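You operate a simulated robot arm through the tools that you are given. There is no shell and no other tool. Be economical: measure what you need, move in short steps, check, and stop when the job is done.

Carry out the task below with a simulated robot arm. There is one attempt and no reset: what you move stays moved.

TASK
Press the thick gold ring flush into the blue square block and put the block in the green tray.
Fine: use the small red press; leave its handle wound up and its slide out.
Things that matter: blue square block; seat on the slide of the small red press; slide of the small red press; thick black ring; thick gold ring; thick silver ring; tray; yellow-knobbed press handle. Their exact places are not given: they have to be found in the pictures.

Only the result counts: the job must be done as asked and must still hold three seconds after the hand-in. Knocking over, shifting, dropping, spilling or breaking anything else fails it.

THE ROBOT
A 7-joint arm with a three-finger gripper on a trunk, on a base that drives. Base frame: it is fixed to the floor where the robot stands at the start and does not move with it; the origin is under the middle of the robot, x ahead of it, y to its left, z up; the surface under the hand at the start is at about z = 840. Lengths are in mm, angles in degrees, forces in N, time in s.
With the tool pointing down near the work surface it reaches from about 460 to 900 mm from the robot's upright axis, wherever it stands. Its first joint turns from -166.0 to 166.0 degrees. Places, roughly: blue square block (6x6x3 cm) [500, 100, 900]; seat on the slide of the small red press [600, 0, 900]; slide of the small red press [600, 100, 900]; tray [500, 300, 800]; yellow-knobbed press handle [600, -100, 1000]. Payload 2.69 kg.
The tool frame sits at the grasp point between the pads (the TCP): z along the fingers, y along the line on which they close. The tips reach 29 mm beyond it. Largest opening 120 mm; the body of the gripper starts 78 mm behind the TCP.
Orientation is that of the tool frame in the base frame, as [roll, pitch, yaw] about the fixed x, y, z axes, in that order (R = Rz(yaw) Ry(pitch) Rx(roll)). With the fingers straight down and closing along the base's y, the tool's x points along the base's -x, its y along +y and its z along -z.

THE INTERFACE
- The arm moves only by the tool nudge_tool. Its argument "increments" is a list of rows, each an object of numbers (a shift or turn left out is 0, a gripper value left out holds the last): "x", "y", "z": the shift along the tool's x, y, z in units of 25 mm (1.0 is 25 mm); "rx", "ry", "rz": the turn, a rotation vector about the tool's x, y, z in units of 4 degrees (1.0 is 4 degrees); "grip": the gripper command, from -1 (fully open) to 1 (shut), values between in proportion. In form: [{"x": .., "y": .., "z": .., "rx": .., "ry": .., "rz": .., "grip": ..}, ...]. A call has 1 to 20 rows; each row shifts and turns the commanded pose from where the row before left it, along the tool's axes as they then stand. A call with a number of a shift or a turn outside -1 to 1 is refused whole. Each row takes 0.2 s and may step no farther than 50 mm and 8.6 degrees from the row before; otherwise, or with a gripper value out of range, the whole call is refused. A pose out of reach is approached as far as the arm can. The call stops where the force on the tool passes 40 N (or 10 N more than at its start, if that is more) or the arm is blocked; 0.2 s more then pass. The fingers move at their own pace and stop on an object; they squeeze with about 41 N. The grip force told is the motor's: it shows also when the fingers shut on nothing. Time passes only in rows, and 0.2 s behind the last, so rows that do not move let the fingers close. The reply holds the time, the measured pose of the TCP, the force on the tool along the base axes, the opening and the grip force, in the units named above and with some noise, with the torque about the TCP (base axes, N m) and any sound that the robot's microphone picked up.
- Cameras (640 x 400 px; columns grow to the right, rows downward): "scene" is now at [177, 164, 1521.9]; the picture's right is [-0.33, -0.94, 0.00], its down [-0.68, 0.24, -0.70] and it looks along [0.66, -0.23, -0.72] (base axes); focal length 247 px, centre (320, 200). "wrist" rides on the gripper at [63, 0, -104] in the tool frame; the picture's right is [0.00, 1.00, 0.00], its down [-0.83, 0.00, -0.56] and it looks along [-0.56, 0.00, 0.83] (tool axes); focal length 275 px, centre (320, 200).
- snapshot(camera): a new picture of that camera. It takes no simulated time.
- move_column(by): slides the trunk up (or, below 0, down) by that many mm; the arm and the scene camera ride with it, the base frame stays. It gives what a move gives, with no picture.
- drive_base(legs): drives the robot by 1 to 6 legs, each [ahead, left, turn to the left] in mm, mm and degrees, along the robot's own axes; the way and the turn of a leg run together, so that a leg with both is an arc; at most 1500 mm and 180 degrees a leg. The arm and the cameras ride along, it lands a little off, and it stops where it bumps. It gives what a move gives.
- turn_head(pan, tilt): turns the head with the scene camera to pan (to the left, within 143 degrees either way) and tilt (down, from -29 to 69), counted from straight ahead of the robot. It gives what a move gives.
- probe_pixels(camera, pixels): for up to 12 pixels [column, row] of the newest picture of that camera ("zoom" is the newest enlarged one), the place [x, y, z] in the base frame of the surface seen there, good to about 2 mm. It takes no simulated time.
- zoom(camera, box): a new picture of the part [left, top, right, bottom] of that camera's present view, enlarged. It takes no simulated time.
- sign_off(): hands the job in; it is judged then, once.

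Keep the steps short. Do not move on a guess: measure, check each grasp and each placing, and mend mistakes. In all there are 80 turns and 52 pictures (those below and enlarged ones count). Leave the gripper open and the arm clear of the work at the hand-in unless told otherwise, and finish with a single line.

The tools are called after "Call:" by a JSON object that holds its "method" and its "body". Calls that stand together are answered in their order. nudge_tool: Moves the arm, as the interface text tells. Its arguments: {"type":"object","properties":{"increments":{"type":"array","items":{"type":"object","properties":{"x":{"type":"number"},"y":{"type":"number"},"z":{"type":"number"},"rx":{"type":"number"},"ry":{"type":"number"},"rz":{"type":"number"},"grip":{"type":"number"}}}}},"required":["increments"]} The other tools are called the same way: move_column (by) slides the trunk up or down; drive_base (legs) drives the base; turn_head (pan, tilt) turns the head that bears the scene camera; snapshot (camera) takes a picture; probe_pixels (camera, pixels) gives the place of the surface under pixels of a picture; zoom (camera, box) takes an enlarged picture of a part of a camera's view; sign_off () hands the job in.

At the start:

```text
time: 0.0
eef_pos: [506.5, 11.7, 1306.9]
orientation: [180.0, 0.0, -180.0]
contact_force: [-0.3, 0.3, 1.5]
wrist_torque: [-0.02, 0.01, 0.01]
gripper_width: 119.7
grasp_force: 0.1
trunk travel left (down, up): [-525.0, 61.0]
robot x, y, heading: [-1.6, -0.0, 0.1]
head pan, tilt: [-19.4, 45.9]
```

scene: 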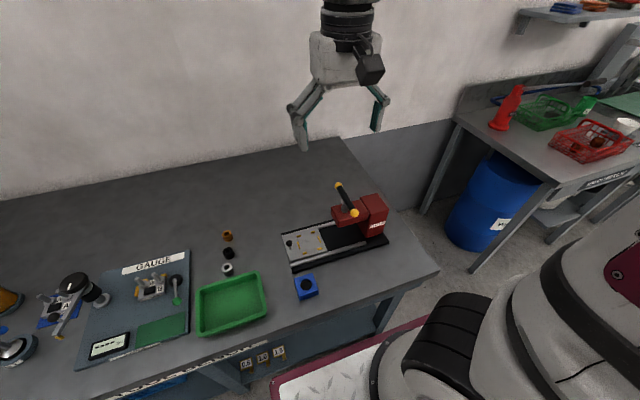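
wrist: 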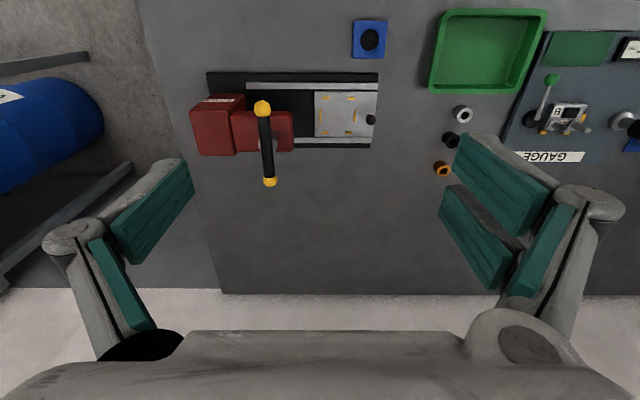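

I see the press at the scene picture's centre right, the block at (306,287), and the rings at (227,236), (228,253) and (227,269). I'll enlarge these areas and measure.

Call:
{"method": "zoom", "body": {"camera": "scene", "box": [190, 170, 400, 310]}}

Call:
{"method": "zoom", "body": {"camera": "wrist", "box": [180, 0, 480, 190]}}

Call:
{"method": "probe_pixels", "body": {"camera": "wrist", "pixels": [[370, 23], [357, 40], [384, 55], [370, 40], [442, 165], [449, 140], [462, 110], [340, 115], [371, 119], [263, 107], [269, 182], [485, 55]]}}

```text
2.86 times, centred on (295, 240) of scene
```

zoom: 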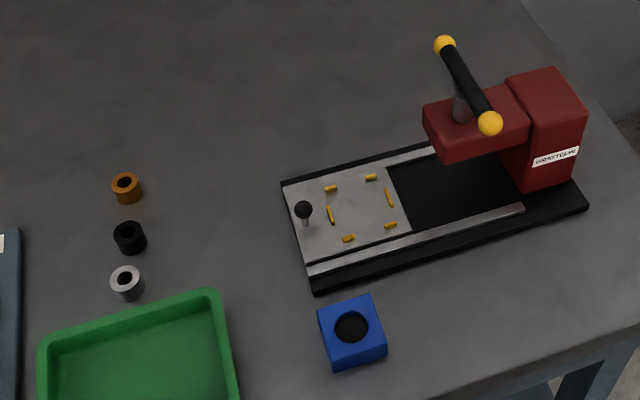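

```text
2.11 times, centred on (330, 95) of wrist
```

zoom: 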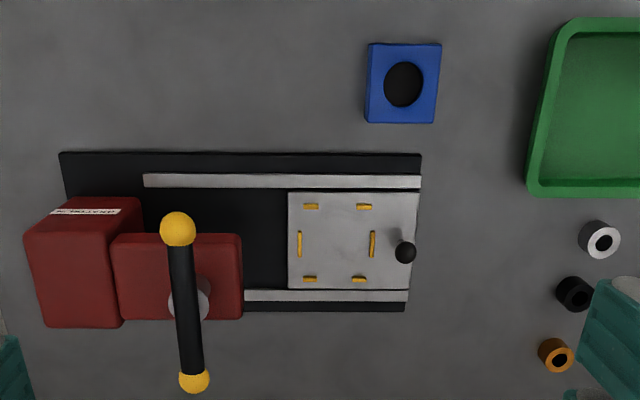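

```text
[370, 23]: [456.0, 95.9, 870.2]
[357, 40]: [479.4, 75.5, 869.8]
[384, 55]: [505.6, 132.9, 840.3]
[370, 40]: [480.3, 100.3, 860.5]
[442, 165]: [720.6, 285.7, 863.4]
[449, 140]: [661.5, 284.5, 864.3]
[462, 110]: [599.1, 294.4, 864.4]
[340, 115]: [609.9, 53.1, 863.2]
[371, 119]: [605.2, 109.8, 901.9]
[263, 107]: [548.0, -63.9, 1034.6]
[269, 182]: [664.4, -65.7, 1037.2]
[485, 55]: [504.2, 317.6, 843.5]
```

Everything is on a bench at z≈840. The press handle is a T-bar at z≈1035, centred near (606,-65), and the slide is at y≈53–110. I'll bring the hand above the block for a closer view.

Call:
{"method": "nudge_tool", "body": {"increments": [{"y": 0.5, "x": 0.1, "z": 1}, {"y": 0.5, "x": 0.1, "z": 1}, {"y": 0.5, "x": 0.1, "z": 1}, {"y": 0.5, "x": 0.1, "z": 1}, {"y": 0.5, "x": 0.1, "z": 1}, {"y": 0.5, "x": 0.1, "z": 1}, {"y": 0.5, "x": 0.1, "z": 1}, {"x": 0.1, "z": 1}, {"x": 0.1, "z": 1}, {"x": 0.1}, {}]}}

Call:
{"method": "snapshot", "body": {"camera": "wrist"}}

```text
time: 2.4
eef_pos: [482.6, 99.6, 1083.7]
orientation: [180.0, 0.0, -179.9]
contact_force: [0.4, 0.4, -0.6]
wrist_torque: [0.02, -0.03, 0.01]
gripper_width: 120.1
grasp_force: 0.0
trunk travel left (down, up): [-525.0, 61.0]
robot x, y, heading: [-3.0, -1.9, 0.1]
head pan, tilt: [-19.4, 45.9]
```

```text
47 pictures are left
```

wrist: 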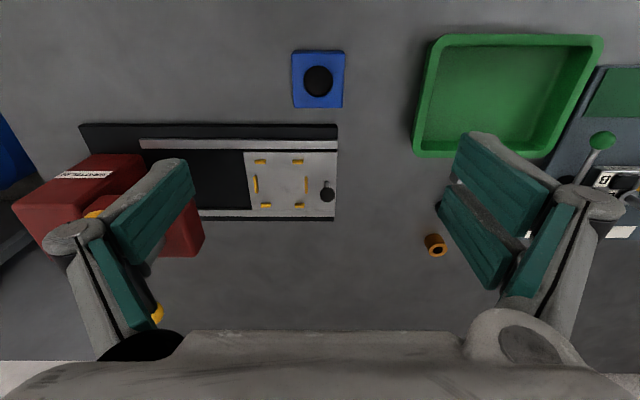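

The block is at (318,80) and the seat at (280,183). I'll measure the block's corners and the seat.

Call:
{"method": "zoom", "body": {"camera": "wrist", "box": [230, 40, 390, 240]}}

Call:
{"method": "probe_pixels", "body": {"camera": "wrist", "pixels": [[294, 54], [341, 54], [294, 103], [340, 104], [260, 162], [298, 161], [255, 184], [306, 184], [265, 206], [300, 206], [326, 196], [280, 183]]}}

```text
2.00 times, centred on (310, 140) of wrist
```

zoom: 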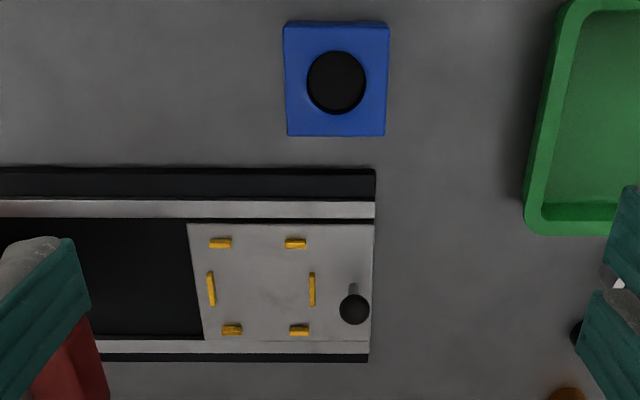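

```text
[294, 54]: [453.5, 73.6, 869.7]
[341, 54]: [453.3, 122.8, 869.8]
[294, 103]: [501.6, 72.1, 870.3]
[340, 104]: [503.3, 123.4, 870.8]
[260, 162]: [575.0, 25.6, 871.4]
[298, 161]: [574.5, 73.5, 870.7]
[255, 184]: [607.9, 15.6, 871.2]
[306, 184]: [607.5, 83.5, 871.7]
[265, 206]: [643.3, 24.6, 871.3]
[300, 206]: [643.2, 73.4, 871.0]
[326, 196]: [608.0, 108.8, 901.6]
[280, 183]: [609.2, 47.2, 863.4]
```

I'll probe the edges in the enlarged picture to get the block's centre and the seat precisely.

Call:
{"method": "probe_pixels", "body": {"camera": "zoom", "pixels": [[286, 80], [387, 80], [336, 28], [336, 132], [307, 80], [366, 80], [336, 53], [336, 112], [336, 123], [286, 30], [385, 30], [308, 75]]}}

```text
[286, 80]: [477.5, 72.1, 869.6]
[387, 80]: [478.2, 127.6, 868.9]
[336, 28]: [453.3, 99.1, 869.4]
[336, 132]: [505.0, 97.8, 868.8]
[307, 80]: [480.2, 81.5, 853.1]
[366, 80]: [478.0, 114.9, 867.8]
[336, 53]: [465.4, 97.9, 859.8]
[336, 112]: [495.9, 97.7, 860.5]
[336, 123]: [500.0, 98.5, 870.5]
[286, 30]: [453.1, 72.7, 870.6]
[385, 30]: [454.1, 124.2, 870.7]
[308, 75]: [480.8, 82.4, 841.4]
```

The block's centre is ≈(479.5, 99.3) with its top at 870 and its sides square to the axes. The seat pocket is ≈63 mm, centred on (609, 49.5), with its floor at 863 and pins at 871. The x-sides have gaps between the pins, so I'll turn the hand 90° to close along x, with the camera on the +y side.

Call:
{"method": "nudge_tool", "body": {"increments": [{"rz": 1}, {"rz": 1}, {"rz": 1}, {"rz": 1}, {"rz": 1}, {"rz": 1}, {"rz": 1}, {"rz": 1}, {"rz": 1}, {"rz": 1}, {"rz": 1}, {"rz": 1}, {"rz": 1}, {"rz": 1}, {"rz": 1}, {"rz": 1}, {"rz": 1}, {"rz": 1}, {"rz": 1}, {"rz": 1}]}}

Call:
{"method": "nudge_tool", "body": {"increments": [{"rz": 1}, {"rz": 1}, {"rz": 0.5}, {}]}}

Call:
{"method": "snapshot", "body": {"camera": "wrist"}}

Call:
{"method": "zoom", "body": {"camera": "scene", "box": [270, 160, 410, 310]}}

```text
time: 6.6
eef_pos: [483.2, 100.5, 1083.1]
orientation: [-179.9, 0.0, 100.0]
contact_force: [0.1, 0.4, 0.7]
wrist_torque: [0.0, 0.01, 0.03]
gripper_width: 120.0
grasp_force: 0.0
trunk travel left (down, up): [-525.0, 61.0]
robot x, y, heading: [3.9, 1.3, -0.0]
head pan, tilt: [-19.4, 45.9]
```

```text
time: 7.6
eef_pos: [483.3, 100.2, 1082.9]
orientation: [-180.0, -0.1, 90.1]
contact_force: [0.0, -0.9, 0.0]
wrist_torque: [-0.04, 0.02, -0.01]
gripper_width: 120.0
grasp_force: 0.0
trunk travel left (down, up): [-525.0, 61.0]
robot x, y, heading: [-1.7, 3.1, -0.0]
head pan, tilt: [-19.4, 45.9]
```

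```text
45 pictures are left
```

wrist: 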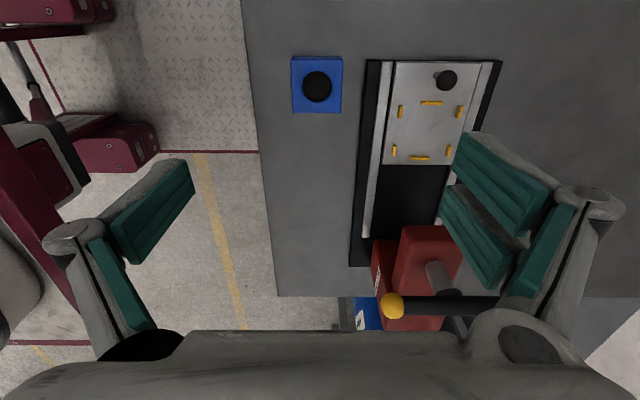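

```text
2.67 times, centred on (340, 235) of scene
```

zoom: 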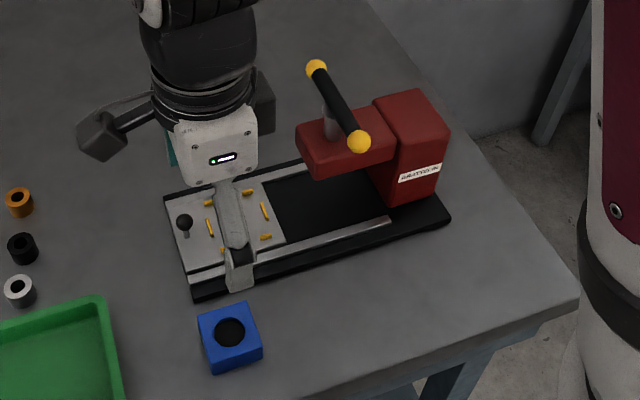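

I'm narrowing the fingers to about 84 mm to stay clear of the press base. Then I'll descend over the block and check partway.

Call:
{"method": "nudge_tool", "body": {"increments": [{"grip": -0.4, "y": -0.14, "x": -0.03}, {"z": 1}, {"z": 1}, {"z": 1}, {"z": 1}, {"z": 1}, {"z": 1}, {}]}}

Call:
{"method": "snapshot", "body": {"camera": "wrist"}}

```text
time: 9.4
eef_pos: [479.7, 98.2, 933.8]
orientation: [180.0, 0.1, 90.0]
contact_force: [0.2, 0.1, 0.0]
wrist_torque: [0.02, 0.0, 0.01]
gripper_width: 84.0
grasp_force: 0.0
trunk travel left (down, up): [-525.0, 61.0]
robot x, y, heading: [2.2, 1.8, -0.2]
head pan, tilt: [-19.4, 45.9]
```

```text
43 pictures are left
```

wrist: 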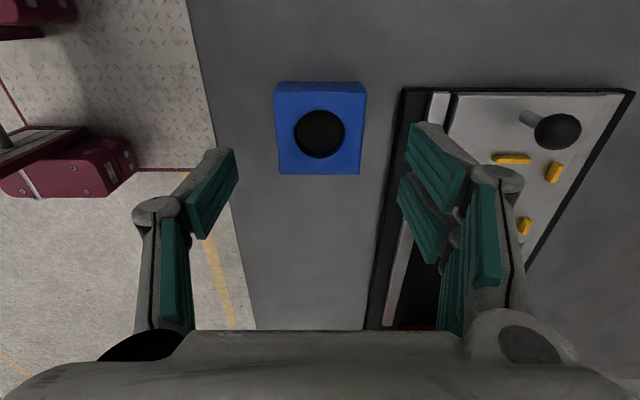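

The block is centred between the fingers at column 320. I'll measure its top edges and hole.

Call:
{"method": "probe_pixels", "body": {"camera": "wrist", "pixels": [[320, 98], [320, 172], [279, 135], [361, 135], [320, 95], [297, 133], [344, 133], [320, 111], [320, 156], [320, 160], [392, 150]]}}

```text
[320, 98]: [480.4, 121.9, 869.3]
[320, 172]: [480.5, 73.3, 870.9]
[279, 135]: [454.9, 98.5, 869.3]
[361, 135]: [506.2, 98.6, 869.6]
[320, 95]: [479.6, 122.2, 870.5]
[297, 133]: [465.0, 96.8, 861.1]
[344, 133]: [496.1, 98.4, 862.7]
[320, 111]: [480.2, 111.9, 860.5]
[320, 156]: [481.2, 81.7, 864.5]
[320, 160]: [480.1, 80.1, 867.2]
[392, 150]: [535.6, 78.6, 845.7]
```

The centre is ≈(480.4, 98). I'll descend to TCP z≈881 and close.

Call:
{"method": "nudge_tool", "body": {"increments": [{"y": 0.03, "z": 1}, {"z": 1}, {"z": 0.11}, {}, {"grip": 1}, {"grip": 1}, {"grip": 1}, {"grip": 1}]}}

```text
time: 11.2
eef_pos: [480.5, 98.1, 882.5]
orientation: [-180.0, 0.0, 90.0]
contact_force: [0.1, -0.5, 0.5]
wrist_torque: [0.01, 0.0, 0.01]
gripper_width: 55.5
grasp_force: 41.0
trunk travel left (down, up): [-525.0, 61.0]
robot x, y, heading: [0.6, 0.6, 0.1]
head pan, tilt: [-19.4, 45.9]
```

The block is gripped, 55.5 mm wide. I'll lift it and move it over the seat.

Call:
{"method": "nudge_tool", "body": {"increments": [{"z": -1}, {"z": -1}, {"z": -1}, {"y": 1, "x": -0.4}, {"y": 1, "x": -0.4}, {"y": 1, "x": -0.4}, {"y": 1, "x": -0.4}, {"y": 1, "x": -0.34}, {"y": 0.14}, {}]}}

Call:
{"method": "snapshot", "body": {"camera": "wrist"}}

Call:
{"method": "zoom", "body": {"camera": "scene", "box": [270, 160, 410, 310]}}

```text
time: 13.4
eef_pos: [609.3, 50.1, 955.3]
orientation: [-180.0, 0.0, 90.0]
contact_force: [-0.1, -0.2, -3.9]
wrist_torque: [0.02, 0.0, 0.01]
gripper_width: 55.7
grasp_force: 40.7
trunk travel left (down, up): [-525.0, 61.0]
robot x, y, heading: [1.6, 1.8, 0.2]
head pan, tilt: [-19.4, 45.9]
```

```text
42 pictures are left
```

wrist: 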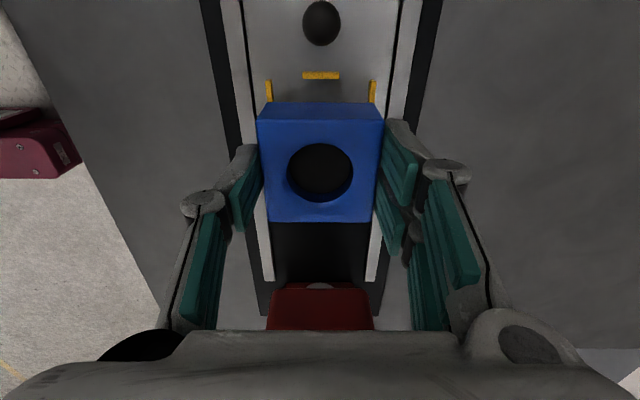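

```text
2.67 times, centred on (340, 235) of scene
```

zoom: 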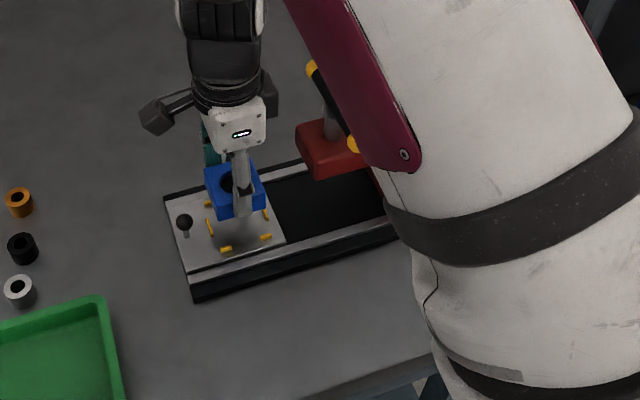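

The block hangs level above the seat, with the pins visible at (321,75), (268,91) and (373,91). I'll measure how the held block lines up with them.

Call:
{"method": "probe_pixels", "body": {"camera": "wrist", "pixels": [[321, 75], [268, 91], [373, 91], [321, 124], [321, 219], [262, 160], [380, 160], [321, 147], [321, 200], [321, 110], [250, 60], [390, 60]]}}

```text
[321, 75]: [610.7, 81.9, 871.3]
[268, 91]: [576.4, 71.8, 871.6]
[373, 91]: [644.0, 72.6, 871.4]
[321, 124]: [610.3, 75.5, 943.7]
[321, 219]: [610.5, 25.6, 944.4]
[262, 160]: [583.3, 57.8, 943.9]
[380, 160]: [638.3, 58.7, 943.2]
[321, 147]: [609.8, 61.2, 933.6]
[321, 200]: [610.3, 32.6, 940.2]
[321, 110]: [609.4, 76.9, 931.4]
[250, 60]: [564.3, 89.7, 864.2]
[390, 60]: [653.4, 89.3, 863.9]
```

The block is centred at (610.5, 49.3) against the pocket at (610, 49.3), so it lines up. I'll lower it slowly.

Call:
{"method": "nudge_tool", "body": {"increments": [{"z": 0.8}, {"z": 0.6}, {"z": 0.3}, {"z": 0.1}, {"z": 0.08}, {"z": 0.06}, {}]}}

```text
time: 15.0
eef_pos: [609.5, 49.3, 907.0]
orientation: [180.0, 0.0, 89.9]
contact_force: [-0.2, -0.9, -2.2]
wrist_torque: [0.01, -0.02, -0.03]
gripper_width: 55.6
grasp_force: 41.7
trunk travel left (down, up): [-525.0, 61.0]
robot x, y, heading: [-1.6, -0.7, -0.3]
head pan, tilt: [-19.4, 45.9]
```

Call:
{"method": "nudge_tool", "body": {"increments": [{"z": 0.04}, {"z": 0.04}, {}, {"grip": 0.0}, {}, {}]}}

Call:
{"method": "snapshot", "body": {"camera": "wrist"}}

```text
time: 16.4
eef_pos: [609.9, 51.3, 906.0]
orientation: [180.0, -0.1, 90.1]
contact_force: [0.0, -0.4, -0.3]
wrist_torque: [0.0, 0.03, 0.0]
gripper_width: 59.8
grasp_force: 0.1
trunk travel left (down, up): [-525.0, 61.0]
robot x, y, heading: [4.0, -1.3, -0.2]
head pan, tilt: [-19.4, 45.9]
```

```text
40 pictures are left
```

wrist: 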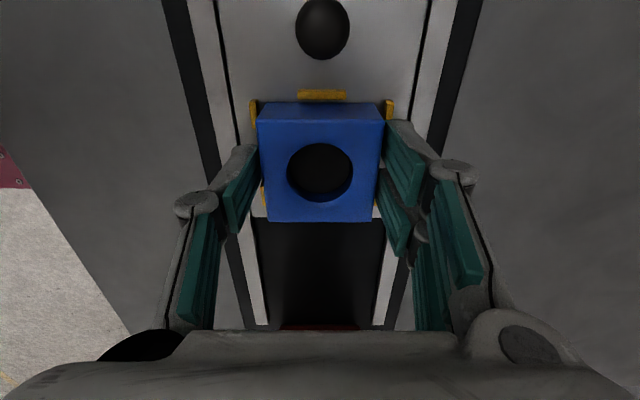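

The block sits between the pins. I'll check its top height and position, then raise the hand.

Call:
{"method": "probe_pixels", "body": {"camera": "wrist", "pixels": [[265, 130], [376, 130], [268, 215], [374, 215], [321, 212], [321, 126], [321, 95], [253, 112], [390, 108], [292, 172], [351, 172], [320, 200]]}}

Call:
{"method": "nudge_tool", "body": {"increments": [{"z": -0.4}, {"z": -1}, {"z": -1}, {"z": -1}, {"z": -1, "grip": -0.3}, {}]}}

Call:
{"method": "snapshot", "body": {"camera": "wrist"}}

```text
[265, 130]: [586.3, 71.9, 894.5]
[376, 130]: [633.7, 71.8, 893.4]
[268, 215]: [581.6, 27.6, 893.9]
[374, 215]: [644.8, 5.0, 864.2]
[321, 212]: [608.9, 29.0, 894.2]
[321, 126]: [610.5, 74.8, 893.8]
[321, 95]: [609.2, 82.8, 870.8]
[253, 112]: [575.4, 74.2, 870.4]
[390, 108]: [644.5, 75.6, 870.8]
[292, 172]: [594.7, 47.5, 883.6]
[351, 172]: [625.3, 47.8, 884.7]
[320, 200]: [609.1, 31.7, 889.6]
```

```text
time: 17.8
eef_pos: [608.5, 50.5, 1015.2]
orientation: [-179.9, 0.0, 90.0]
contact_force: [-0.7, -0.3, -1.0]
wrist_torque: [0.01, -0.04, 0.02]
gripper_width: 78.0
grasp_force: 0.1
trunk travel left (down, up): [-525.0, 61.0]
robot x, y, heading: [2.8, -0.3, -0.2]
head pan, tilt: [-19.4, 45.9]
```

```text
39 pictures are left
```

wrist: 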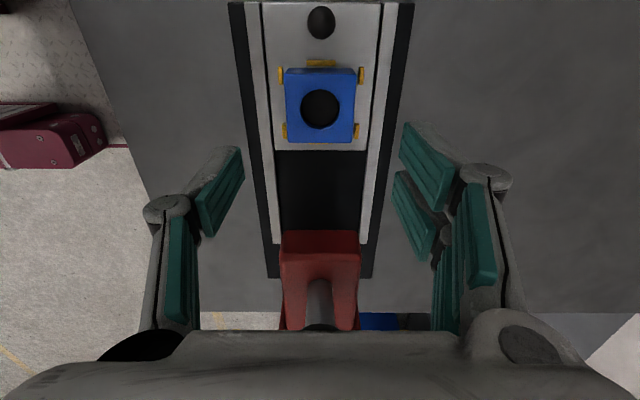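

The block is seated with its top at ≈894. Next I'll move to the gold ring near (720, 286).

Call:
{"method": "nudge_tool", "body": {"increments": [{"x": 1, "y": 0.45}, {"x": 1, "y": 0.45}, {"x": 1, "y": 0.45}, {"x": 1, "y": 0.45}, {"x": 1, "y": 0.45}, {"x": 1, "y": 0.45}, {"x": 1, "y": 0.45}, {"x": 1, "y": 0.45}, {"x": 1, "y": 0.45}, {"x": 0.44, "y": 0.43}, {}]}}

Call:
{"method": "zoom", "body": {"camera": "wrist", "box": [240, 30, 400, 180]}}

```text
time: 20.2
eef_pos: [720.0, 286.6, 1015.2]
orientation: [179.9, 0.1, 90.0]
contact_force: [0.2, -0.1, 0.6]
wrist_torque: [-0.03, 0.04, 0.01]
gripper_width: 78.0
grasp_force: 0.1
trunk travel left (down, up): [-525.0, 61.0]
robot x, y, heading: [-1.8, -0.4, 0.1]
head pan, tilt: [-19.4, 45.9]
```

```text
2.67 times, centred on (320, 105) of wrist
```

zoom: 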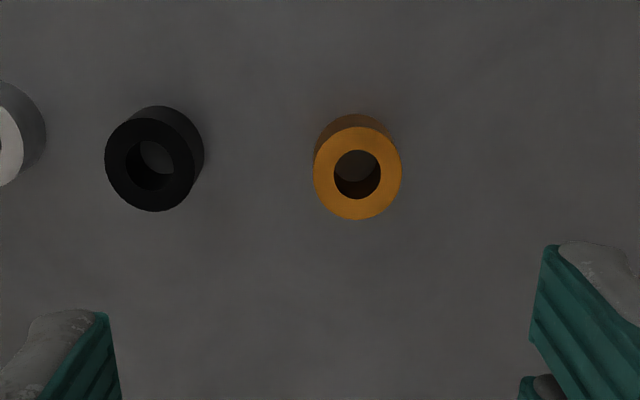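

Call:
{"method": "probe_pixels", "body": {"camera": "zoom", "pixels": [[317, 174], [398, 174], [357, 131], [357, 216], [336, 174], [379, 174], [357, 150], [357, 198], [109, 165], [193, 165], [360, 120]]}}

```text
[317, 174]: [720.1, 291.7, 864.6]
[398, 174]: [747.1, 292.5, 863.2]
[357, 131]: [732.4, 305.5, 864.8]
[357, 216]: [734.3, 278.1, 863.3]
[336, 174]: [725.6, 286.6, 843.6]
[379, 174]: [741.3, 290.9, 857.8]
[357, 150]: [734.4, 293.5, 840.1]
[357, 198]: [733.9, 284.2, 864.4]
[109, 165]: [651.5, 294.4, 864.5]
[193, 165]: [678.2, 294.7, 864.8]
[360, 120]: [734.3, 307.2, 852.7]
```

The gold ring's centre is ≈(733.6, 291.8), its diameter ≈29 and its top at 864. I'll centre over it and descend partway with the fingers at about 50 mm.

Call:
{"method": "nudge_tool", "body": {"increments": [{"x": 0.21, "y": 0.54, "grip": 0.17}, {"z": 1}, {"z": 1}, {"z": 1}, {"z": 0.5}, {}]}}

Call:
{"method": "zoom", "body": {"camera": "wrist", "box": [220, 60, 420, 220]}}

```text
time: 21.6
eef_pos: [733.8, 292.0, 928.2]
orientation: [179.9, 0.1, 89.9]
contact_force: [-0.1, 0.6, -0.4]
wrist_torque: [0.0, -0.01, 0.01]
gripper_width: 49.6
grasp_force: 0.0
trunk travel left (down, up): [-525.0, 61.0]
robot x, y, heading: [-1.6, -1.8, 0.2]
head pan, tilt: [-19.4, 45.9]
```

```text
2.50 times, centred on (320, 140) of wrist
```

zoom: 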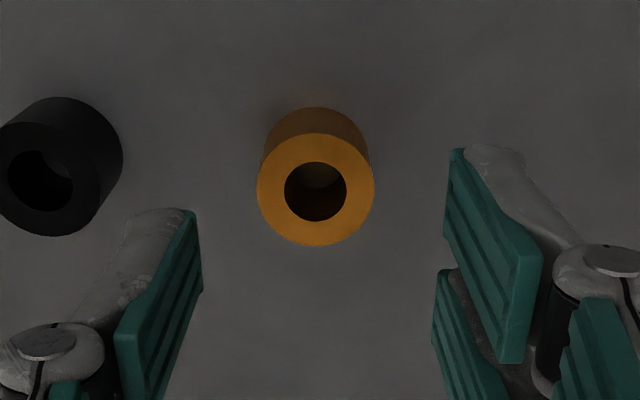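

Call:
{"method": "probe_pixels", "body": {"camera": "zoom", "pixels": [[262, 190], [370, 190], [316, 138], [316, 242], [316, 112]]}}

```text
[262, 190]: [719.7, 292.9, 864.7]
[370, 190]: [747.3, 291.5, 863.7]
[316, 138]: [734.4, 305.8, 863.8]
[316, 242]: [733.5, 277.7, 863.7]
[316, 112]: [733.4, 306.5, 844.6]
```

The ring's centre is (733.6, 291.9), directly under the TCP. I'll lower to z≈880 and grip.

Call:
{"method": "nudge_tool", "body": {"increments": [{"z": 1}, {"z": 0.6}, {"z": 0.33}, {}, {"grip": 1}, {"grip": 1}, {"grip": 1}, {}]}}

Call:
{"method": "nudge_tool", "body": {"increments": [{"z": -1}, {"z": -1}, {"z": -1}, {"z": -1}, {}]}}

Call:
{"method": "zoom", "body": {"camera": "wrist", "box": [220, 60, 420, 220]}}

```text
time: 23.4
eef_pos: [734.5, 291.6, 878.5]
orientation: [179.9, 0.0, 89.9]
contact_force: [0.0, 0.2, -0.3]
wrist_torque: [0.01, -0.04, -0.01]
gripper_width: 28.1
grasp_force: 41.2
trunk travel left (down, up): [-525.0, 61.0]
robot x, y, heading: [4.1, 1.7, -0.1]
head pan, tilt: [-19.4, 45.9]
```

```text
time: 24.6
eef_pos: [732.9, 292.6, 979.7]
orientation: [-180.0, 0.0, 89.9]
contact_force: [0.7, 0.0, -0.8]
wrist_torque: [0.02, 0.02, -0.04]
gripper_width: 28.4
grasp_force: 41.1
trunk travel left (down, up): [-525.0, 61.0]
robot x, y, heading: [-1.2, 0.5, -0.1]
head pan, tilt: [-19.4, 45.9]
```

```text
2.50 times, centred on (320, 140) of wrist
```

zoom: 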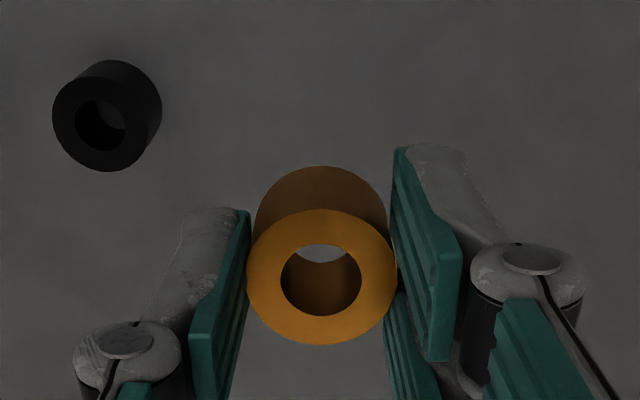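

The ring is held, 28.2 mm wide. I'll move to (610, 115), short of the block, to measure the hole precisely first.

Call:
{"method": "nudge_tool", "body": {"increments": [{"x": -1, "y": -0.7}, {"x": -1, "y": -0.7}, {"x": -1, "y": -0.7}, {"x": -1, "y": -0.7}, {"x": -1, "y": -0.7}, {"x": -1, "y": -0.7}, {"x": -1, "y": -0.72}, {}]}}

Call:
{"method": "snapshot", "body": {"camera": "wrist"}}

```text
time: 26.4
eef_pos: [609.7, 115.8, 979.9]
orientation: [-180.0, 0.0, 90.0]
contact_force: [-0.1, 0.1, -0.8]
wrist_torque: [0.02, 0.02, 0.0]
gripper_width: 28.2
grasp_force: 41.4
trunk travel left (down, up): [-525.0, 61.0]
robot x, y, heading: [2.7, 0.1, 0.0]
head pan, tilt: [-19.4, 45.9]
```

```text
35 pictures are left
```

wrist: 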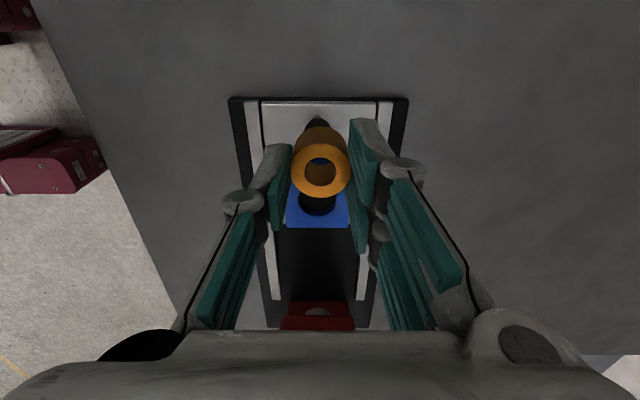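

Call:
{"method": "zoom", "body": {"camera": "wrist", "box": [270, 160, 370, 235]}}

Call:
{"method": "zoom", "body": {"camera": "scene", "box": [270, 160, 410, 310]}}

```text
5.33 times, centred on (320, 198) of wrist
```

zoom: 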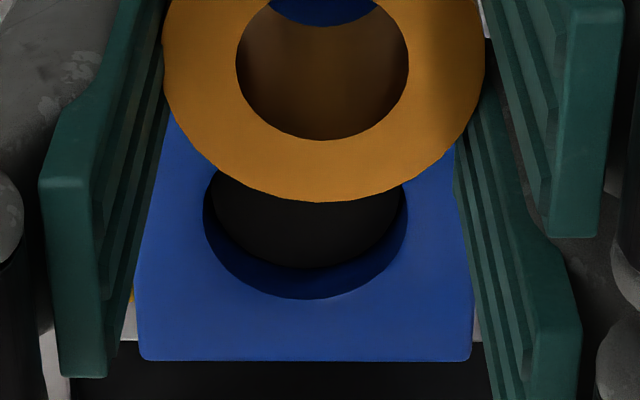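

```text
2.67 times, centred on (340, 235) of scene
```

zoom: 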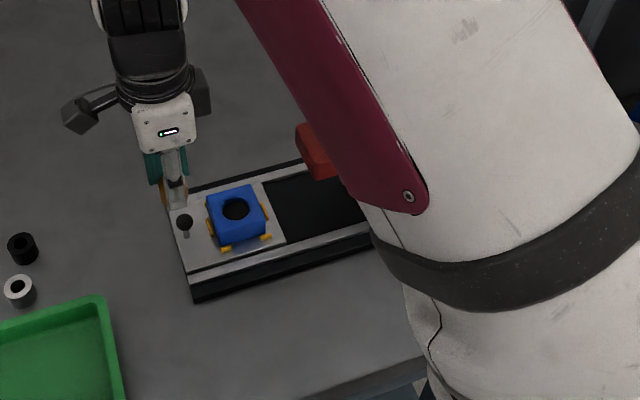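

Call:
{"method": "probe_pixels", "body": {"camera": "wrist", "pixels": [[297, 201], [337.5, 201], [319.4, 217.5], [319, 226], [319, 227], [288, 225], [347, 225], [319, 215]]}}

Call:
{"method": "probe_pixels", "body": {"camera": "zoom", "pixels": [[235, 196], [235, 222], [220, 209], [250, 209], [211, 200], [255, 190], [263, 226], [218, 238]]}}

```text
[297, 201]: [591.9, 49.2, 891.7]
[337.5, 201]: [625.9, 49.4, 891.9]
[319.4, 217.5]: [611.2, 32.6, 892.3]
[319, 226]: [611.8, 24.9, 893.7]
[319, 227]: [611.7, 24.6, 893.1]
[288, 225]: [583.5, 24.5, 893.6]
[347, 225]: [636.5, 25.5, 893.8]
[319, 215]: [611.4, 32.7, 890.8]
```

```text
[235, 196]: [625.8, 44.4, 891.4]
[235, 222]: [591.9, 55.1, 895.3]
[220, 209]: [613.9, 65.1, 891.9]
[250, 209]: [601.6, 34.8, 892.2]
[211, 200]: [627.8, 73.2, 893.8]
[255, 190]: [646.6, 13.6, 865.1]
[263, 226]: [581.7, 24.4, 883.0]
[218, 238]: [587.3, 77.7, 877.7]
```

The hole's centre is ≈(609.3, 49.8), with a wide lead-in. I'll move over it and lower slowly while watching the force. The ring's bottom is about 39 mm below the TCP.

Call:
{"method": "nudge_tool", "body": {"increments": [{"x": -1}, {"x": -1}, {"x": -0.63}, {"z": 0.8}, {"z": 0.6}, {"z": 0.3}, {"z": 0.1}, {"z": 0.1}, {}]}}

Call:
{"method": "zoom", "body": {"camera": "wrist", "box": [240, 80, 400, 230]}}

```text
time: 28.4
eef_pos: [610.0, 50.1, 931.1]
orientation: [180.0, 0.0, 90.0]
contact_force: [0.5, 0.1, -1.1]
wrist_torque: [0.0, 0.01, -0.01]
gripper_width: 28.2
grasp_force: 41.0
trunk travel left (down, up): [-525.0, 61.0]
robot x, y, heading: [2.5, 2.4, 0.1]
head pan, tilt: [-19.4, 45.9]
```

```text
2.67 times, centred on (320, 155) of wrist
```

zoom: 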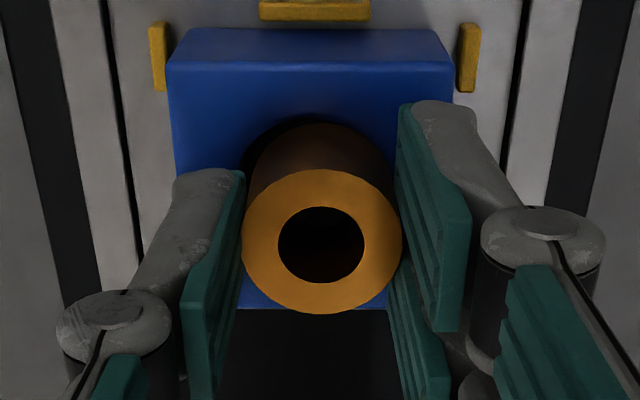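

The ring is entering the lead-in with no force yet. I'll keep lowering in small steps.

Call:
{"method": "nudge_tool", "body": {"increments": [{"y": -0.02, "z": 0.08}, {"z": 0.08}, {"z": 0.08}, {"z": 0.08}, {}]}}

```text
time: 29.6
eef_pos: [610.1, 50.7, 924.4]
orientation: [-180.0, 0.0, 90.1]
contact_force: [0.3, 0.0, -1.3]
wrist_torque: [0.01, 0.0, -0.02]
gripper_width: 28.2
grasp_force: 40.9
trunk travel left (down, up): [-525.0, 61.0]
robot x, y, heading: [-1.7, 1.2, 0.3]
head pan, tilt: [-19.4, 45.9]
```

The ring is about 8 mm in with no contact, and the tips are just above the block. I'll look before releasing.

Call:
{"method": "nudge_tool", "body": {"increments": [{"z": 0.02}, {}]}}

Call:
{"method": "zoom", "body": {"camera": "wrist", "box": [240, 80, 400, 230]}}

```text
time: 30.2
eef_pos: [609.7, 49.4, 923.0]
orientation: [-179.9, -0.1, 90.0]
contact_force: [0.1, -1.4, -1.0]
wrist_torque: [0.03, -0.03, 0.02]
gripper_width: 28.0
grasp_force: 40.6
trunk travel left (down, up): [-525.0, 61.0]
robot x, y, heading: [0.7, 0.2, 0.1]
head pan, tilt: [-19.4, 45.9]
```

```text
2.67 times, centred on (320, 155) of wrist
```

zoom: 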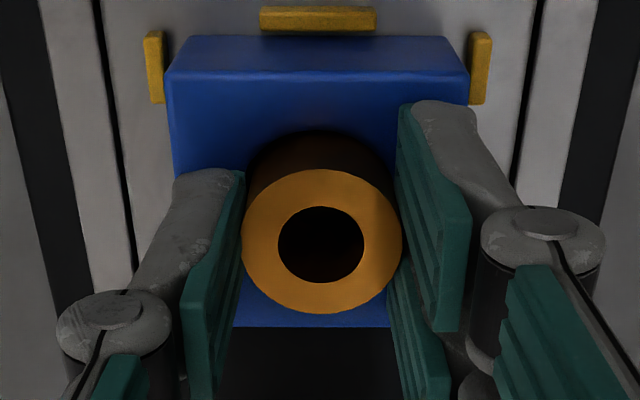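

The ring sits centred and upright in the hole's mouth. I'm releasing it.

Call:
{"method": "nudge_tool", "body": {"increments": [{"grip": 0.4}, {}, {}, {"z": -0.5}, {"z": -1}, {"z": -1}, {"z": -1}, {"z": -1, "grip": -0.3}, {}]}}

Call:
{"method": "zoom", "body": {"camera": "wrist", "box": [240, 40, 400, 190]}}

```text
time: 32.2
eef_pos: [610.0, 51.0, 1036.4]
orientation: [-180.0, -0.1, 90.0]
contact_force: [0.4, -1.1, 0.4]
wrist_torque: [0.0, -0.02, 0.0]
gripper_width: 77.7
grasp_force: 0.0
trunk travel left (down, up): [-525.0, 61.0]
robot x, y, heading: [0.4, 3.3, -0.0]
head pan, tilt: [-19.4, 45.9]
```

```text
2.67 times, centred on (320, 115) of wrist
```

zoom: 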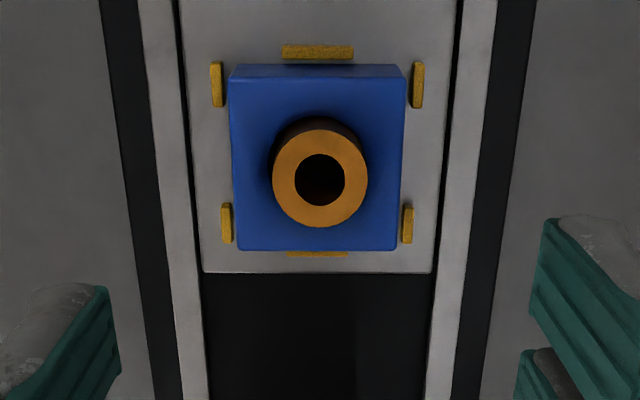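

Call:
{"method": "probe_pixels", "body": {"camera": "zoom", "pixels": [[280, 178], [360, 178], [320, 140], [320, 218], [240, 150], [395, 150], [320, 240], [320, 85], [318, 125]]}}

Call:
{"method": "snapshot", "body": {"camera": "scene"}}

```text
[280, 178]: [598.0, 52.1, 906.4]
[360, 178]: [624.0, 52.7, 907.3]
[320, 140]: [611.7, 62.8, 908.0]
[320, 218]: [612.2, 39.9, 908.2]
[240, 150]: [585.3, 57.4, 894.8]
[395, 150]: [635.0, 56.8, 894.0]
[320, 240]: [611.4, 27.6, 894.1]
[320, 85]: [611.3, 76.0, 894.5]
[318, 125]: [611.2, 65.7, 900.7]
```

```text
29 pictures are left
```

scene: 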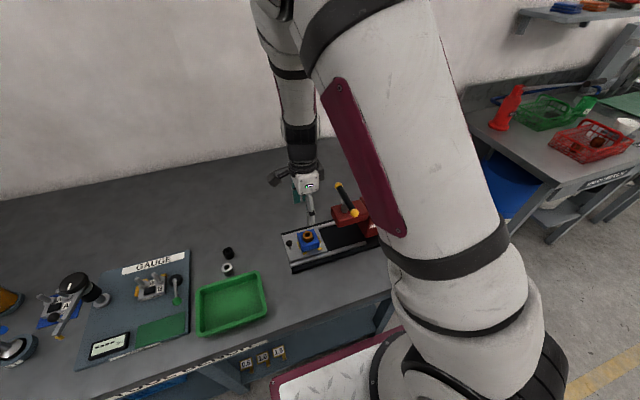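

The ring stands level in the mouth with its top at 907.5. Now the slide. I need the knob's and press head's geometry from a wrist picture.

Call:
{"method": "snapshot", "body": {"camera": "wrist"}}

Call:
{"method": "zoom", "body": {"camera": "scene", "box": [260, 160, 400, 280]}}

```text
28 pictures are left
```

wrist: 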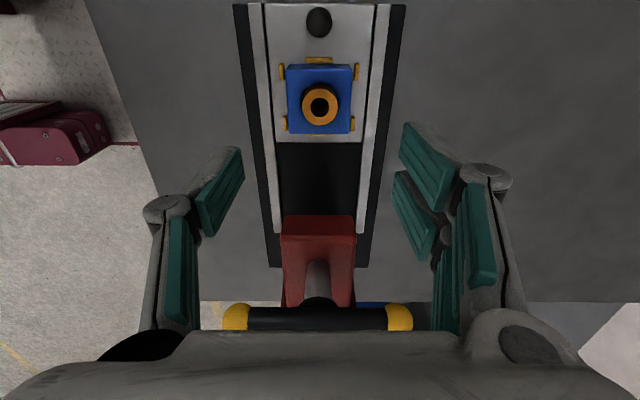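

```text
3.33 times, centred on (330, 220) of scene
```

zoom: 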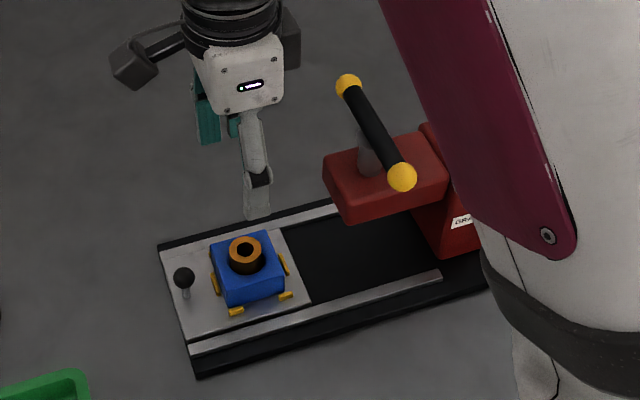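

Call:
{"method": "probe_pixels", "body": {"camera": "wrist", "pixels": [[318, 218], [318, 228], [318, 245], [290, 280], [317, 275], [235, 318], [400, 318], [319, 310], [319, 12], [319, 30], [319, 22], [318, 190]]}}

Call:
{"method": "probe_pixels", "body": {"camera": "zoom", "pixels": [[325, 165], [345, 205], [345, 218], [400, 205], [440, 175], [430, 145], [365, 155], [435, 220], [420, 150], [348, 85], [402, 178], [343, 222]]}}

```text
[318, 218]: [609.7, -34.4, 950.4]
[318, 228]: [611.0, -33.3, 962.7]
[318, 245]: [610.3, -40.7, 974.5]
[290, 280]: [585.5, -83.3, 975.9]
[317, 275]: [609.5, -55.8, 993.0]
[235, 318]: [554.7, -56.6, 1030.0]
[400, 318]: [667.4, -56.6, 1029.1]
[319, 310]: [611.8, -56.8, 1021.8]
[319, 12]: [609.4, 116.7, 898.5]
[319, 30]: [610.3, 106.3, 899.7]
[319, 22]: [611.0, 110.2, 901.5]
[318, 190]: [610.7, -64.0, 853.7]
```

```text
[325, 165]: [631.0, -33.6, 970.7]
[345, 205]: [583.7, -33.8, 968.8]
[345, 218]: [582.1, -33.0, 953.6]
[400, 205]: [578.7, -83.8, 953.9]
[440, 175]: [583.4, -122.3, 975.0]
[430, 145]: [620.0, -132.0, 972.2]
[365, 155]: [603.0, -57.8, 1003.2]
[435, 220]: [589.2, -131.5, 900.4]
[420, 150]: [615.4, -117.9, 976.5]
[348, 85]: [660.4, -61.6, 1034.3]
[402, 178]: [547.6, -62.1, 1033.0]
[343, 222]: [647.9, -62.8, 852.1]
```

The head front is at y≈-33 (z 948–976), the spindle axis at ≈(610,-63) and the bar at z≈1027. The knob is at ≈(610,110) with its top at 902. I'll grip the knob from above with the tips at about 885.

Call:
{"method": "nudge_tool", "body": {"increments": [{"x": 1}, {"x": 1}, {"x": 0.36, "grip": 0.2}, {"z": 1}, {"z": 1}, {"z": 1}, {"z": 1}, {"z": 0.5}, {"z": 0.42}, {}, {"grip": 1}, {"grip": 1}, {"grip": 1}, {}]}}

Call:
{"method": "snapshot", "body": {"camera": "wrist"}}

```text
time: 35.2
eef_pos: [608.3, 110.9, 911.9]
orientation: [-179.9, 0.1, 89.9]
contact_force: [-9.6, -1.4, -3.7]
wrist_torque: [0.0, 0.22, 0.06]
gripper_width: 18.3
grasp_force: 44.5
trunk travel left (down, up): [-525.0, 61.0]
robot x, y, heading: [-0.1, 1.3, 0.0]
head pan, tilt: [-19.4, 45.9]
```

```text
26 pictures are left
```

wrist: 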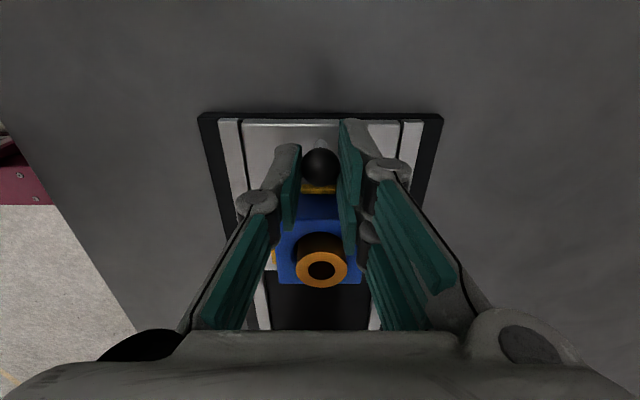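

The knob is held at 18.3 mm, with a slight sideways strain. I'll ease that by 1 mm and push the slide in gently toward -y.

Call:
{"method": "nudge_tool", "body": {"increments": [{"y": -0.04}, {"x": -0.1}, {"x": -0.2}, {"x": -0.3}, {"x": -0.3}, {"x": -0.3}, {"x": -0.3}, {"x": -0.3}, {"x": -0.3}, {"x": -0.3}, {}]}}

Call:
{"method": "zoom", "body": {"camera": "scene", "box": [260, 160, 400, 280]}}

```text
time: 37.6
eef_pos: [609.3, 48.0, 913.0]
orientation: [-179.9, 0.0, 90.0]
contact_force: [-6.9, 0.6, -20.5]
wrist_torque: [0.03, 0.1, -0.01]
gripper_width: 18.3
grasp_force: 44.2
trunk travel left (down, up): [-525.0, 61.0]
robot x, y, heading: [4.1, -0.5, 0.2]
head pan, tilt: [-19.4, 45.9]
```

```text
3.33 times, centred on (330, 220) of scene
```

zoom: 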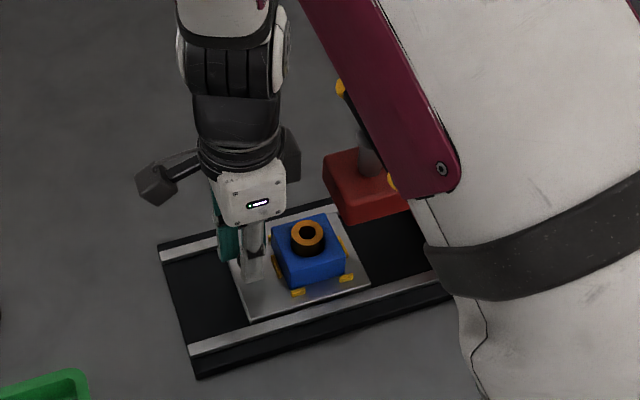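

The slide runs freely. I'll ease the vertical strain and keep going until it stops.

Call:
{"method": "nudge_tool", "body": {"increments": [{"z": 0.04}, {"x": -0.2, "z": 0.02}, {"x": -0.3}, {"x": -0.3}, {"x": -0.3}, {"x": -0.3}, {"x": -0.3}, {}]}}

```text
time: 39.4
eef_pos: [609.5, 5.8, 911.9]
orientation: [179.9, 0.0, 90.0]
contact_force: [-7.1, -0.3, 28.3]
wrist_torque: [0.07, 0.13, 0.03]
gripper_width: 18.6
grasp_force: 43.7
trunk travel left (down, up): [-525.0, 61.0]
robot x, y, heading: [-2.7, -0.6, -0.2]
head pan, tilt: [-19.4, 45.9]
```

Call:
{"method": "nudge_tool", "body": {"increments": [{"z": -0.03, "y": -0.02}, {"x": -0.15}, {"x": -0.15}, {"x": -0.1}, {"x": -0.08}, {"x": -0.08}, {"x": -0.06}, {}]}}

Call:
{"method": "snapshot", "body": {"camera": "wrist"}}

```text
time: 41.2
eef_pos: [608.2, -5.0, 912.8]
orientation: [-179.9, -0.1, 90.3]
contact_force: [8.0, 23.4, 16.8]
wrist_torque: [-0.74, -0.17, 0.08]
gripper_width: 18.4
grasp_force: 43.6
trunk travel left (down, up): [-525.0, 61.0]
robot x, y, heading: [-0.9, -0.8, 0.2]
head pan, tilt: [-19.4, 45.9]
```

```text
24 pictures are left
```

wrist: 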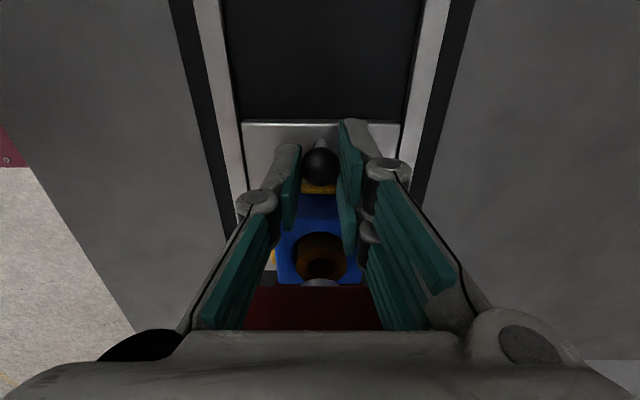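

The slide reached its stop at y≈-5, with the force rising to 23 N along +y, so the block is now centred near (610,-66) under the spindle. I'll release the knob, back off and rise.

Call:
{"method": "nudge_tool", "body": {"increments": [{"x": 0.03}, {"grip": 0.3}, {}, {"x": 0.8}, {"x": 0.8, "z": -0.5}, {"z": -1}, {"z": -1}, {"z": -1}, {"z": -1}, {"z": -1}, {"z": -1}, {"z": -1}, {"z": -1}, {}]}}

Call:
{"method": "snapshot", "body": {"camera": "wrist"}}

```text
time: 44.2
eef_pos: [608.0, 32.5, 1125.1]
orientation: [-180.0, 0.0, 90.0]
contact_force: [0.2, -0.1, 0.2]
wrist_torque: [0.01, 0.0, -0.03]
gripper_width: 42.0
grasp_force: 0.1
trunk travel left (down, up): [-525.0, 61.0]
robot x, y, heading: [0.9, 0.3, -0.1]
head pan, tilt: [-19.4, 45.9]
```

```text
23 pictures are left
```

wrist: 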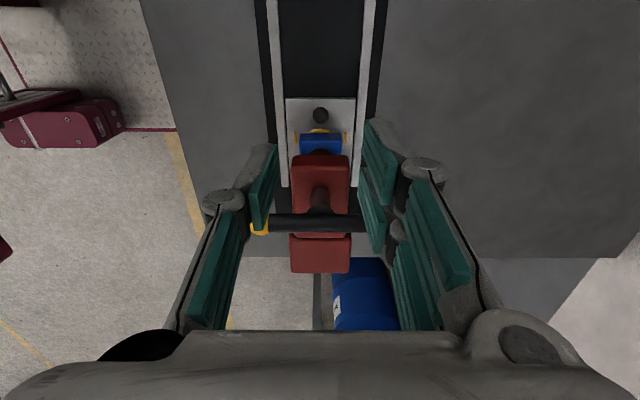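

The slide is in and the bar is visible at row 222. I'll measure the bar and head from here.

Call:
{"method": "probe_pixels", "body": {"camera": "wrist", "pixels": [[285, 215], [285, 222], [285, 230], [350, 222], [262, 226], [321, 222], [320, 180], [320, 195], [320, 115], [320, 140]]}}

Call:
{"method": "nudge_tool", "body": {"increments": [{"grip": -0.5, "rz": -1}, {"rz": -1, "y": 0.06}, {"rz": -1}, {"rz": -1}, {"rz": -1}, {"rz": -1}, {"rz": -1}, {"rz": -1}, {}]}}

```text
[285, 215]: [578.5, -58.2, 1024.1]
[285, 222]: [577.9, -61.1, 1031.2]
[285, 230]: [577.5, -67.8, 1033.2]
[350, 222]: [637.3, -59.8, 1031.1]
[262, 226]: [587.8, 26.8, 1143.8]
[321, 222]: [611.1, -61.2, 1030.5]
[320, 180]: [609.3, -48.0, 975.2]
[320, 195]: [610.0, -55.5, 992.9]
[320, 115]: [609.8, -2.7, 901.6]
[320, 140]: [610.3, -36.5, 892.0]
```

```text
time: 46.2
eef_pos: [610.5, 33.5, 1125.0]
orientation: [180.0, 0.0, 122.1]
contact_force: [0.3, -1.0, 1.3]
wrist_torque: [0.01, 0.0, 0.0]
gripper_width: 89.9
grasp_force: 0.0
trunk travel left (down, up): [-525.0, 61.0]
robot x, y, heading: [-2.5, -0.6, -0.0]
head pan, tilt: [-19.4, 45.9]
```

The bar's centre is at ≈(610,-66.5, z 1024.5). I'll go above the axis with the fingers about 32° off the bar, then straddle it so that turning pushes both bar ends as a pure couple.

Call:
{"method": "nudge_tool", "body": {"increments": [{"x": -0.845, "y": -0.535}, {"x": -0.845, "y": -0.535}, {"x": -0.845, "y": -0.535}, {"x": -0.845, "y": -0.535}, {}]}}

Call:
{"method": "snapshot", "body": {"camera": "wrist"}}

```text
time: 47.4
eef_pos: [610.5, -67.6, 1125.0]
orientation: [-179.9, 0.0, 122.0]
contact_force: [0.1, 0.2, -0.6]
wrist_torque: [-0.01, -0.01, 0.03]
gripper_width: 90.0
grasp_force: 0.1
trunk travel left (down, up): [-525.0, 61.0]
robot x, y, heading: [-2.3, -3.5, 0.1]
head pan, tilt: [-19.4, 45.9]
```

```text
22 pictures are left
```

wrist: 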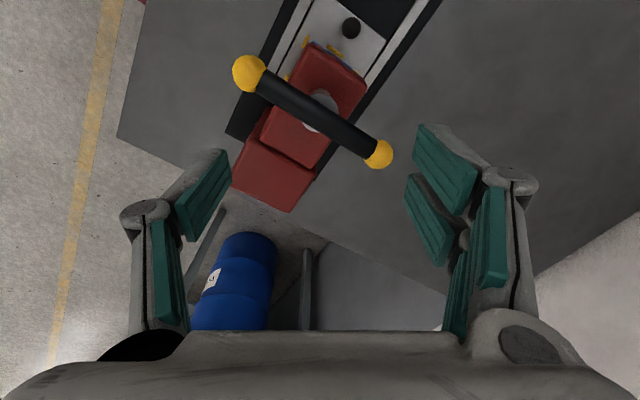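

The bar is centred under the hand and the fingers miss it by a clear margin. I'll descend to straddle it.

Call:
{"method": "nudge_tool", "body": {"increments": [{"z": 1}, {"z": 1}, {"z": 0.8}, {"z": 0.45}, {}]}}

Call:
{"method": "nudge_tool", "body": {"increments": [{"rz": 0.5}, {"rz": 0.5}, {"rz": 0.5}, {"rz": 0.5}, {"rz": 0.5}, {"rz": 0.5}, {"rz": 0.5}, {"rz": 0.5}, {"rz": 0.5}, {"rz": 0.5}, {}]}}

Call:
{"method": "snapshot", "body": {"camera": "wrist"}}

```text
time: 48.6
eef_pos: [609.2, -68.2, 1043.6]
orientation: [179.9, 0.0, 122.0]
contact_force: [0.5, -0.8, 0.2]
wrist_torque: [0.02, -0.01, 0.0]
gripper_width: 90.3
grasp_force: 0.1
trunk travel left (down, up): [-525.0, 61.0]
robot x, y, heading: [-1.8, 1.1, -0.0]
head pan, tilt: [-19.4, 45.9]
```

```text
time: 51.0
eef_pos: [609.6, -67.9, 1044.2]
orientation: [180.0, -0.1, 101.9]
contact_force: [-0.4, 0.1, -0.2]
wrist_torque: [0.03, 0.02, 0.02]
gripper_width: 90.0
grasp_force: 0.1
trunk travel left (down, up): [-525.0, 61.0]
robot x, y, heading: [-1.6, -5.2, -0.0]
head pan, tilt: [-19.4, 45.9]
```

```text
21 pictures are left
```

wrist: 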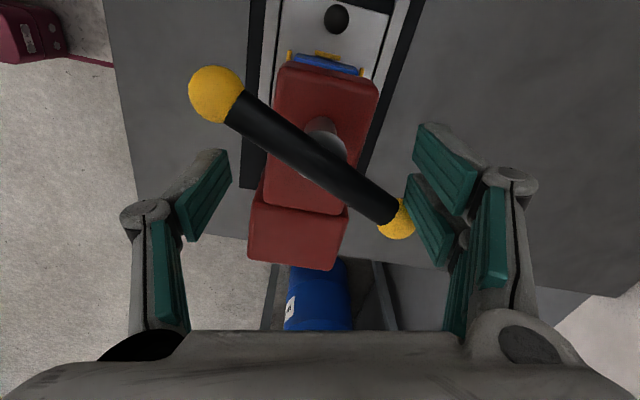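

The bar has turned along with the hand by about 20°, with almost no torque. I'll keep turning clockwise.

Call:
{"method": "nudge_tool", "body": {"increments": [{"rz": 1}, {"rz": 1}, {"rz": 1}, {"rz": 1}, {"rz": 1}, {"rz": 1}, {"rz": 1}, {"rz": 1}, {"rz": 1}, {"rz": 1}, {"rz": 1}, {"rz": 1}, {"rz": 1}, {"rz": 1}, {"rz": 1}, {"rz": 1}, {"rz": 1}, {"rz": 1}, {}]}}

Call:
{"method": "snapshot", "body": {"camera": "wrist"}}

```text
time: 55.0
eef_pos: [610.6, -67.2, 1044.0]
orientation: [-180.0, 0.0, 29.9]
contact_force: [0.5, 0.6, 1.6]
wrist_torque: [-0.07, -0.02, 0.0]
gripper_width: 90.2
grasp_force: 0.1
trunk travel left (down, up): [-525.0, 61.0]
robot x, y, heading: [-1.8, -1.2, 0.1]
head pan, tilt: [-19.4, 45.9]
```

```text
20 pictures are left
```

wrist: 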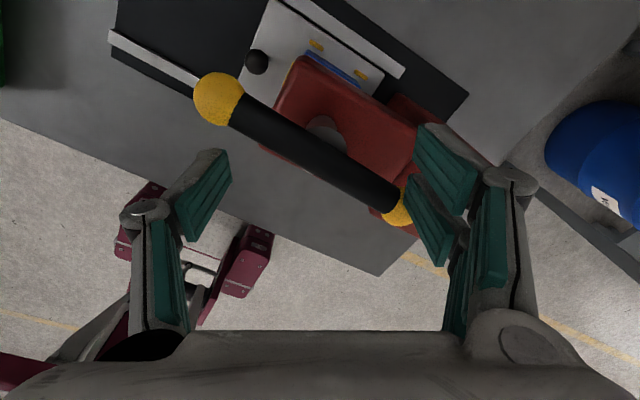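

The bar followed the hand. I'll probe its height to see which way the ram moves.

Call:
{"method": "probe_pixels", "body": {"camera": "wrist", "pixels": [[270, 120], [315, 155], [318, 165], [360, 185], [218, 98]]}}

Call:
{"method": "nudge_tool", "body": {"increments": [{"rz": 1}, {"rz": 1}, {"rz": 1}, {"rz": 1}, {"rz": 1}, {"rz": 1}, {"rz": 1}, {"rz": 1}, {"rz": 1}, {"rz": 1}, {"rz": 1}, {"rz": 1}, {"rz": 1}, {"rz": 1}, {"rz": 1}, {"rz": 1}, {"rz": 1}, {"rz": 1}, {}]}}

```text
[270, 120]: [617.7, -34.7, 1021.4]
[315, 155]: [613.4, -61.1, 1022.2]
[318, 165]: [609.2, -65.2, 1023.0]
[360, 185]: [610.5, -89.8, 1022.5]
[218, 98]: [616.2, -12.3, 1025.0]
```

```text
time: 59.0
eef_pos: [609.4, -68.2, 1042.6]
orientation: [-180.0, 0.0, -42.1]
contact_force: [-1.3, -0.4, 0.7]
wrist_torque: [-0.02, 0.01, 0.0]
gripper_width: 90.1
grasp_force: 0.1
trunk travel left (down, up): [-525.0, 61.0]
robot x, y, heading: [-2.1, -1.6, 0.2]
head pan, tilt: [-19.4, 45.9]
```

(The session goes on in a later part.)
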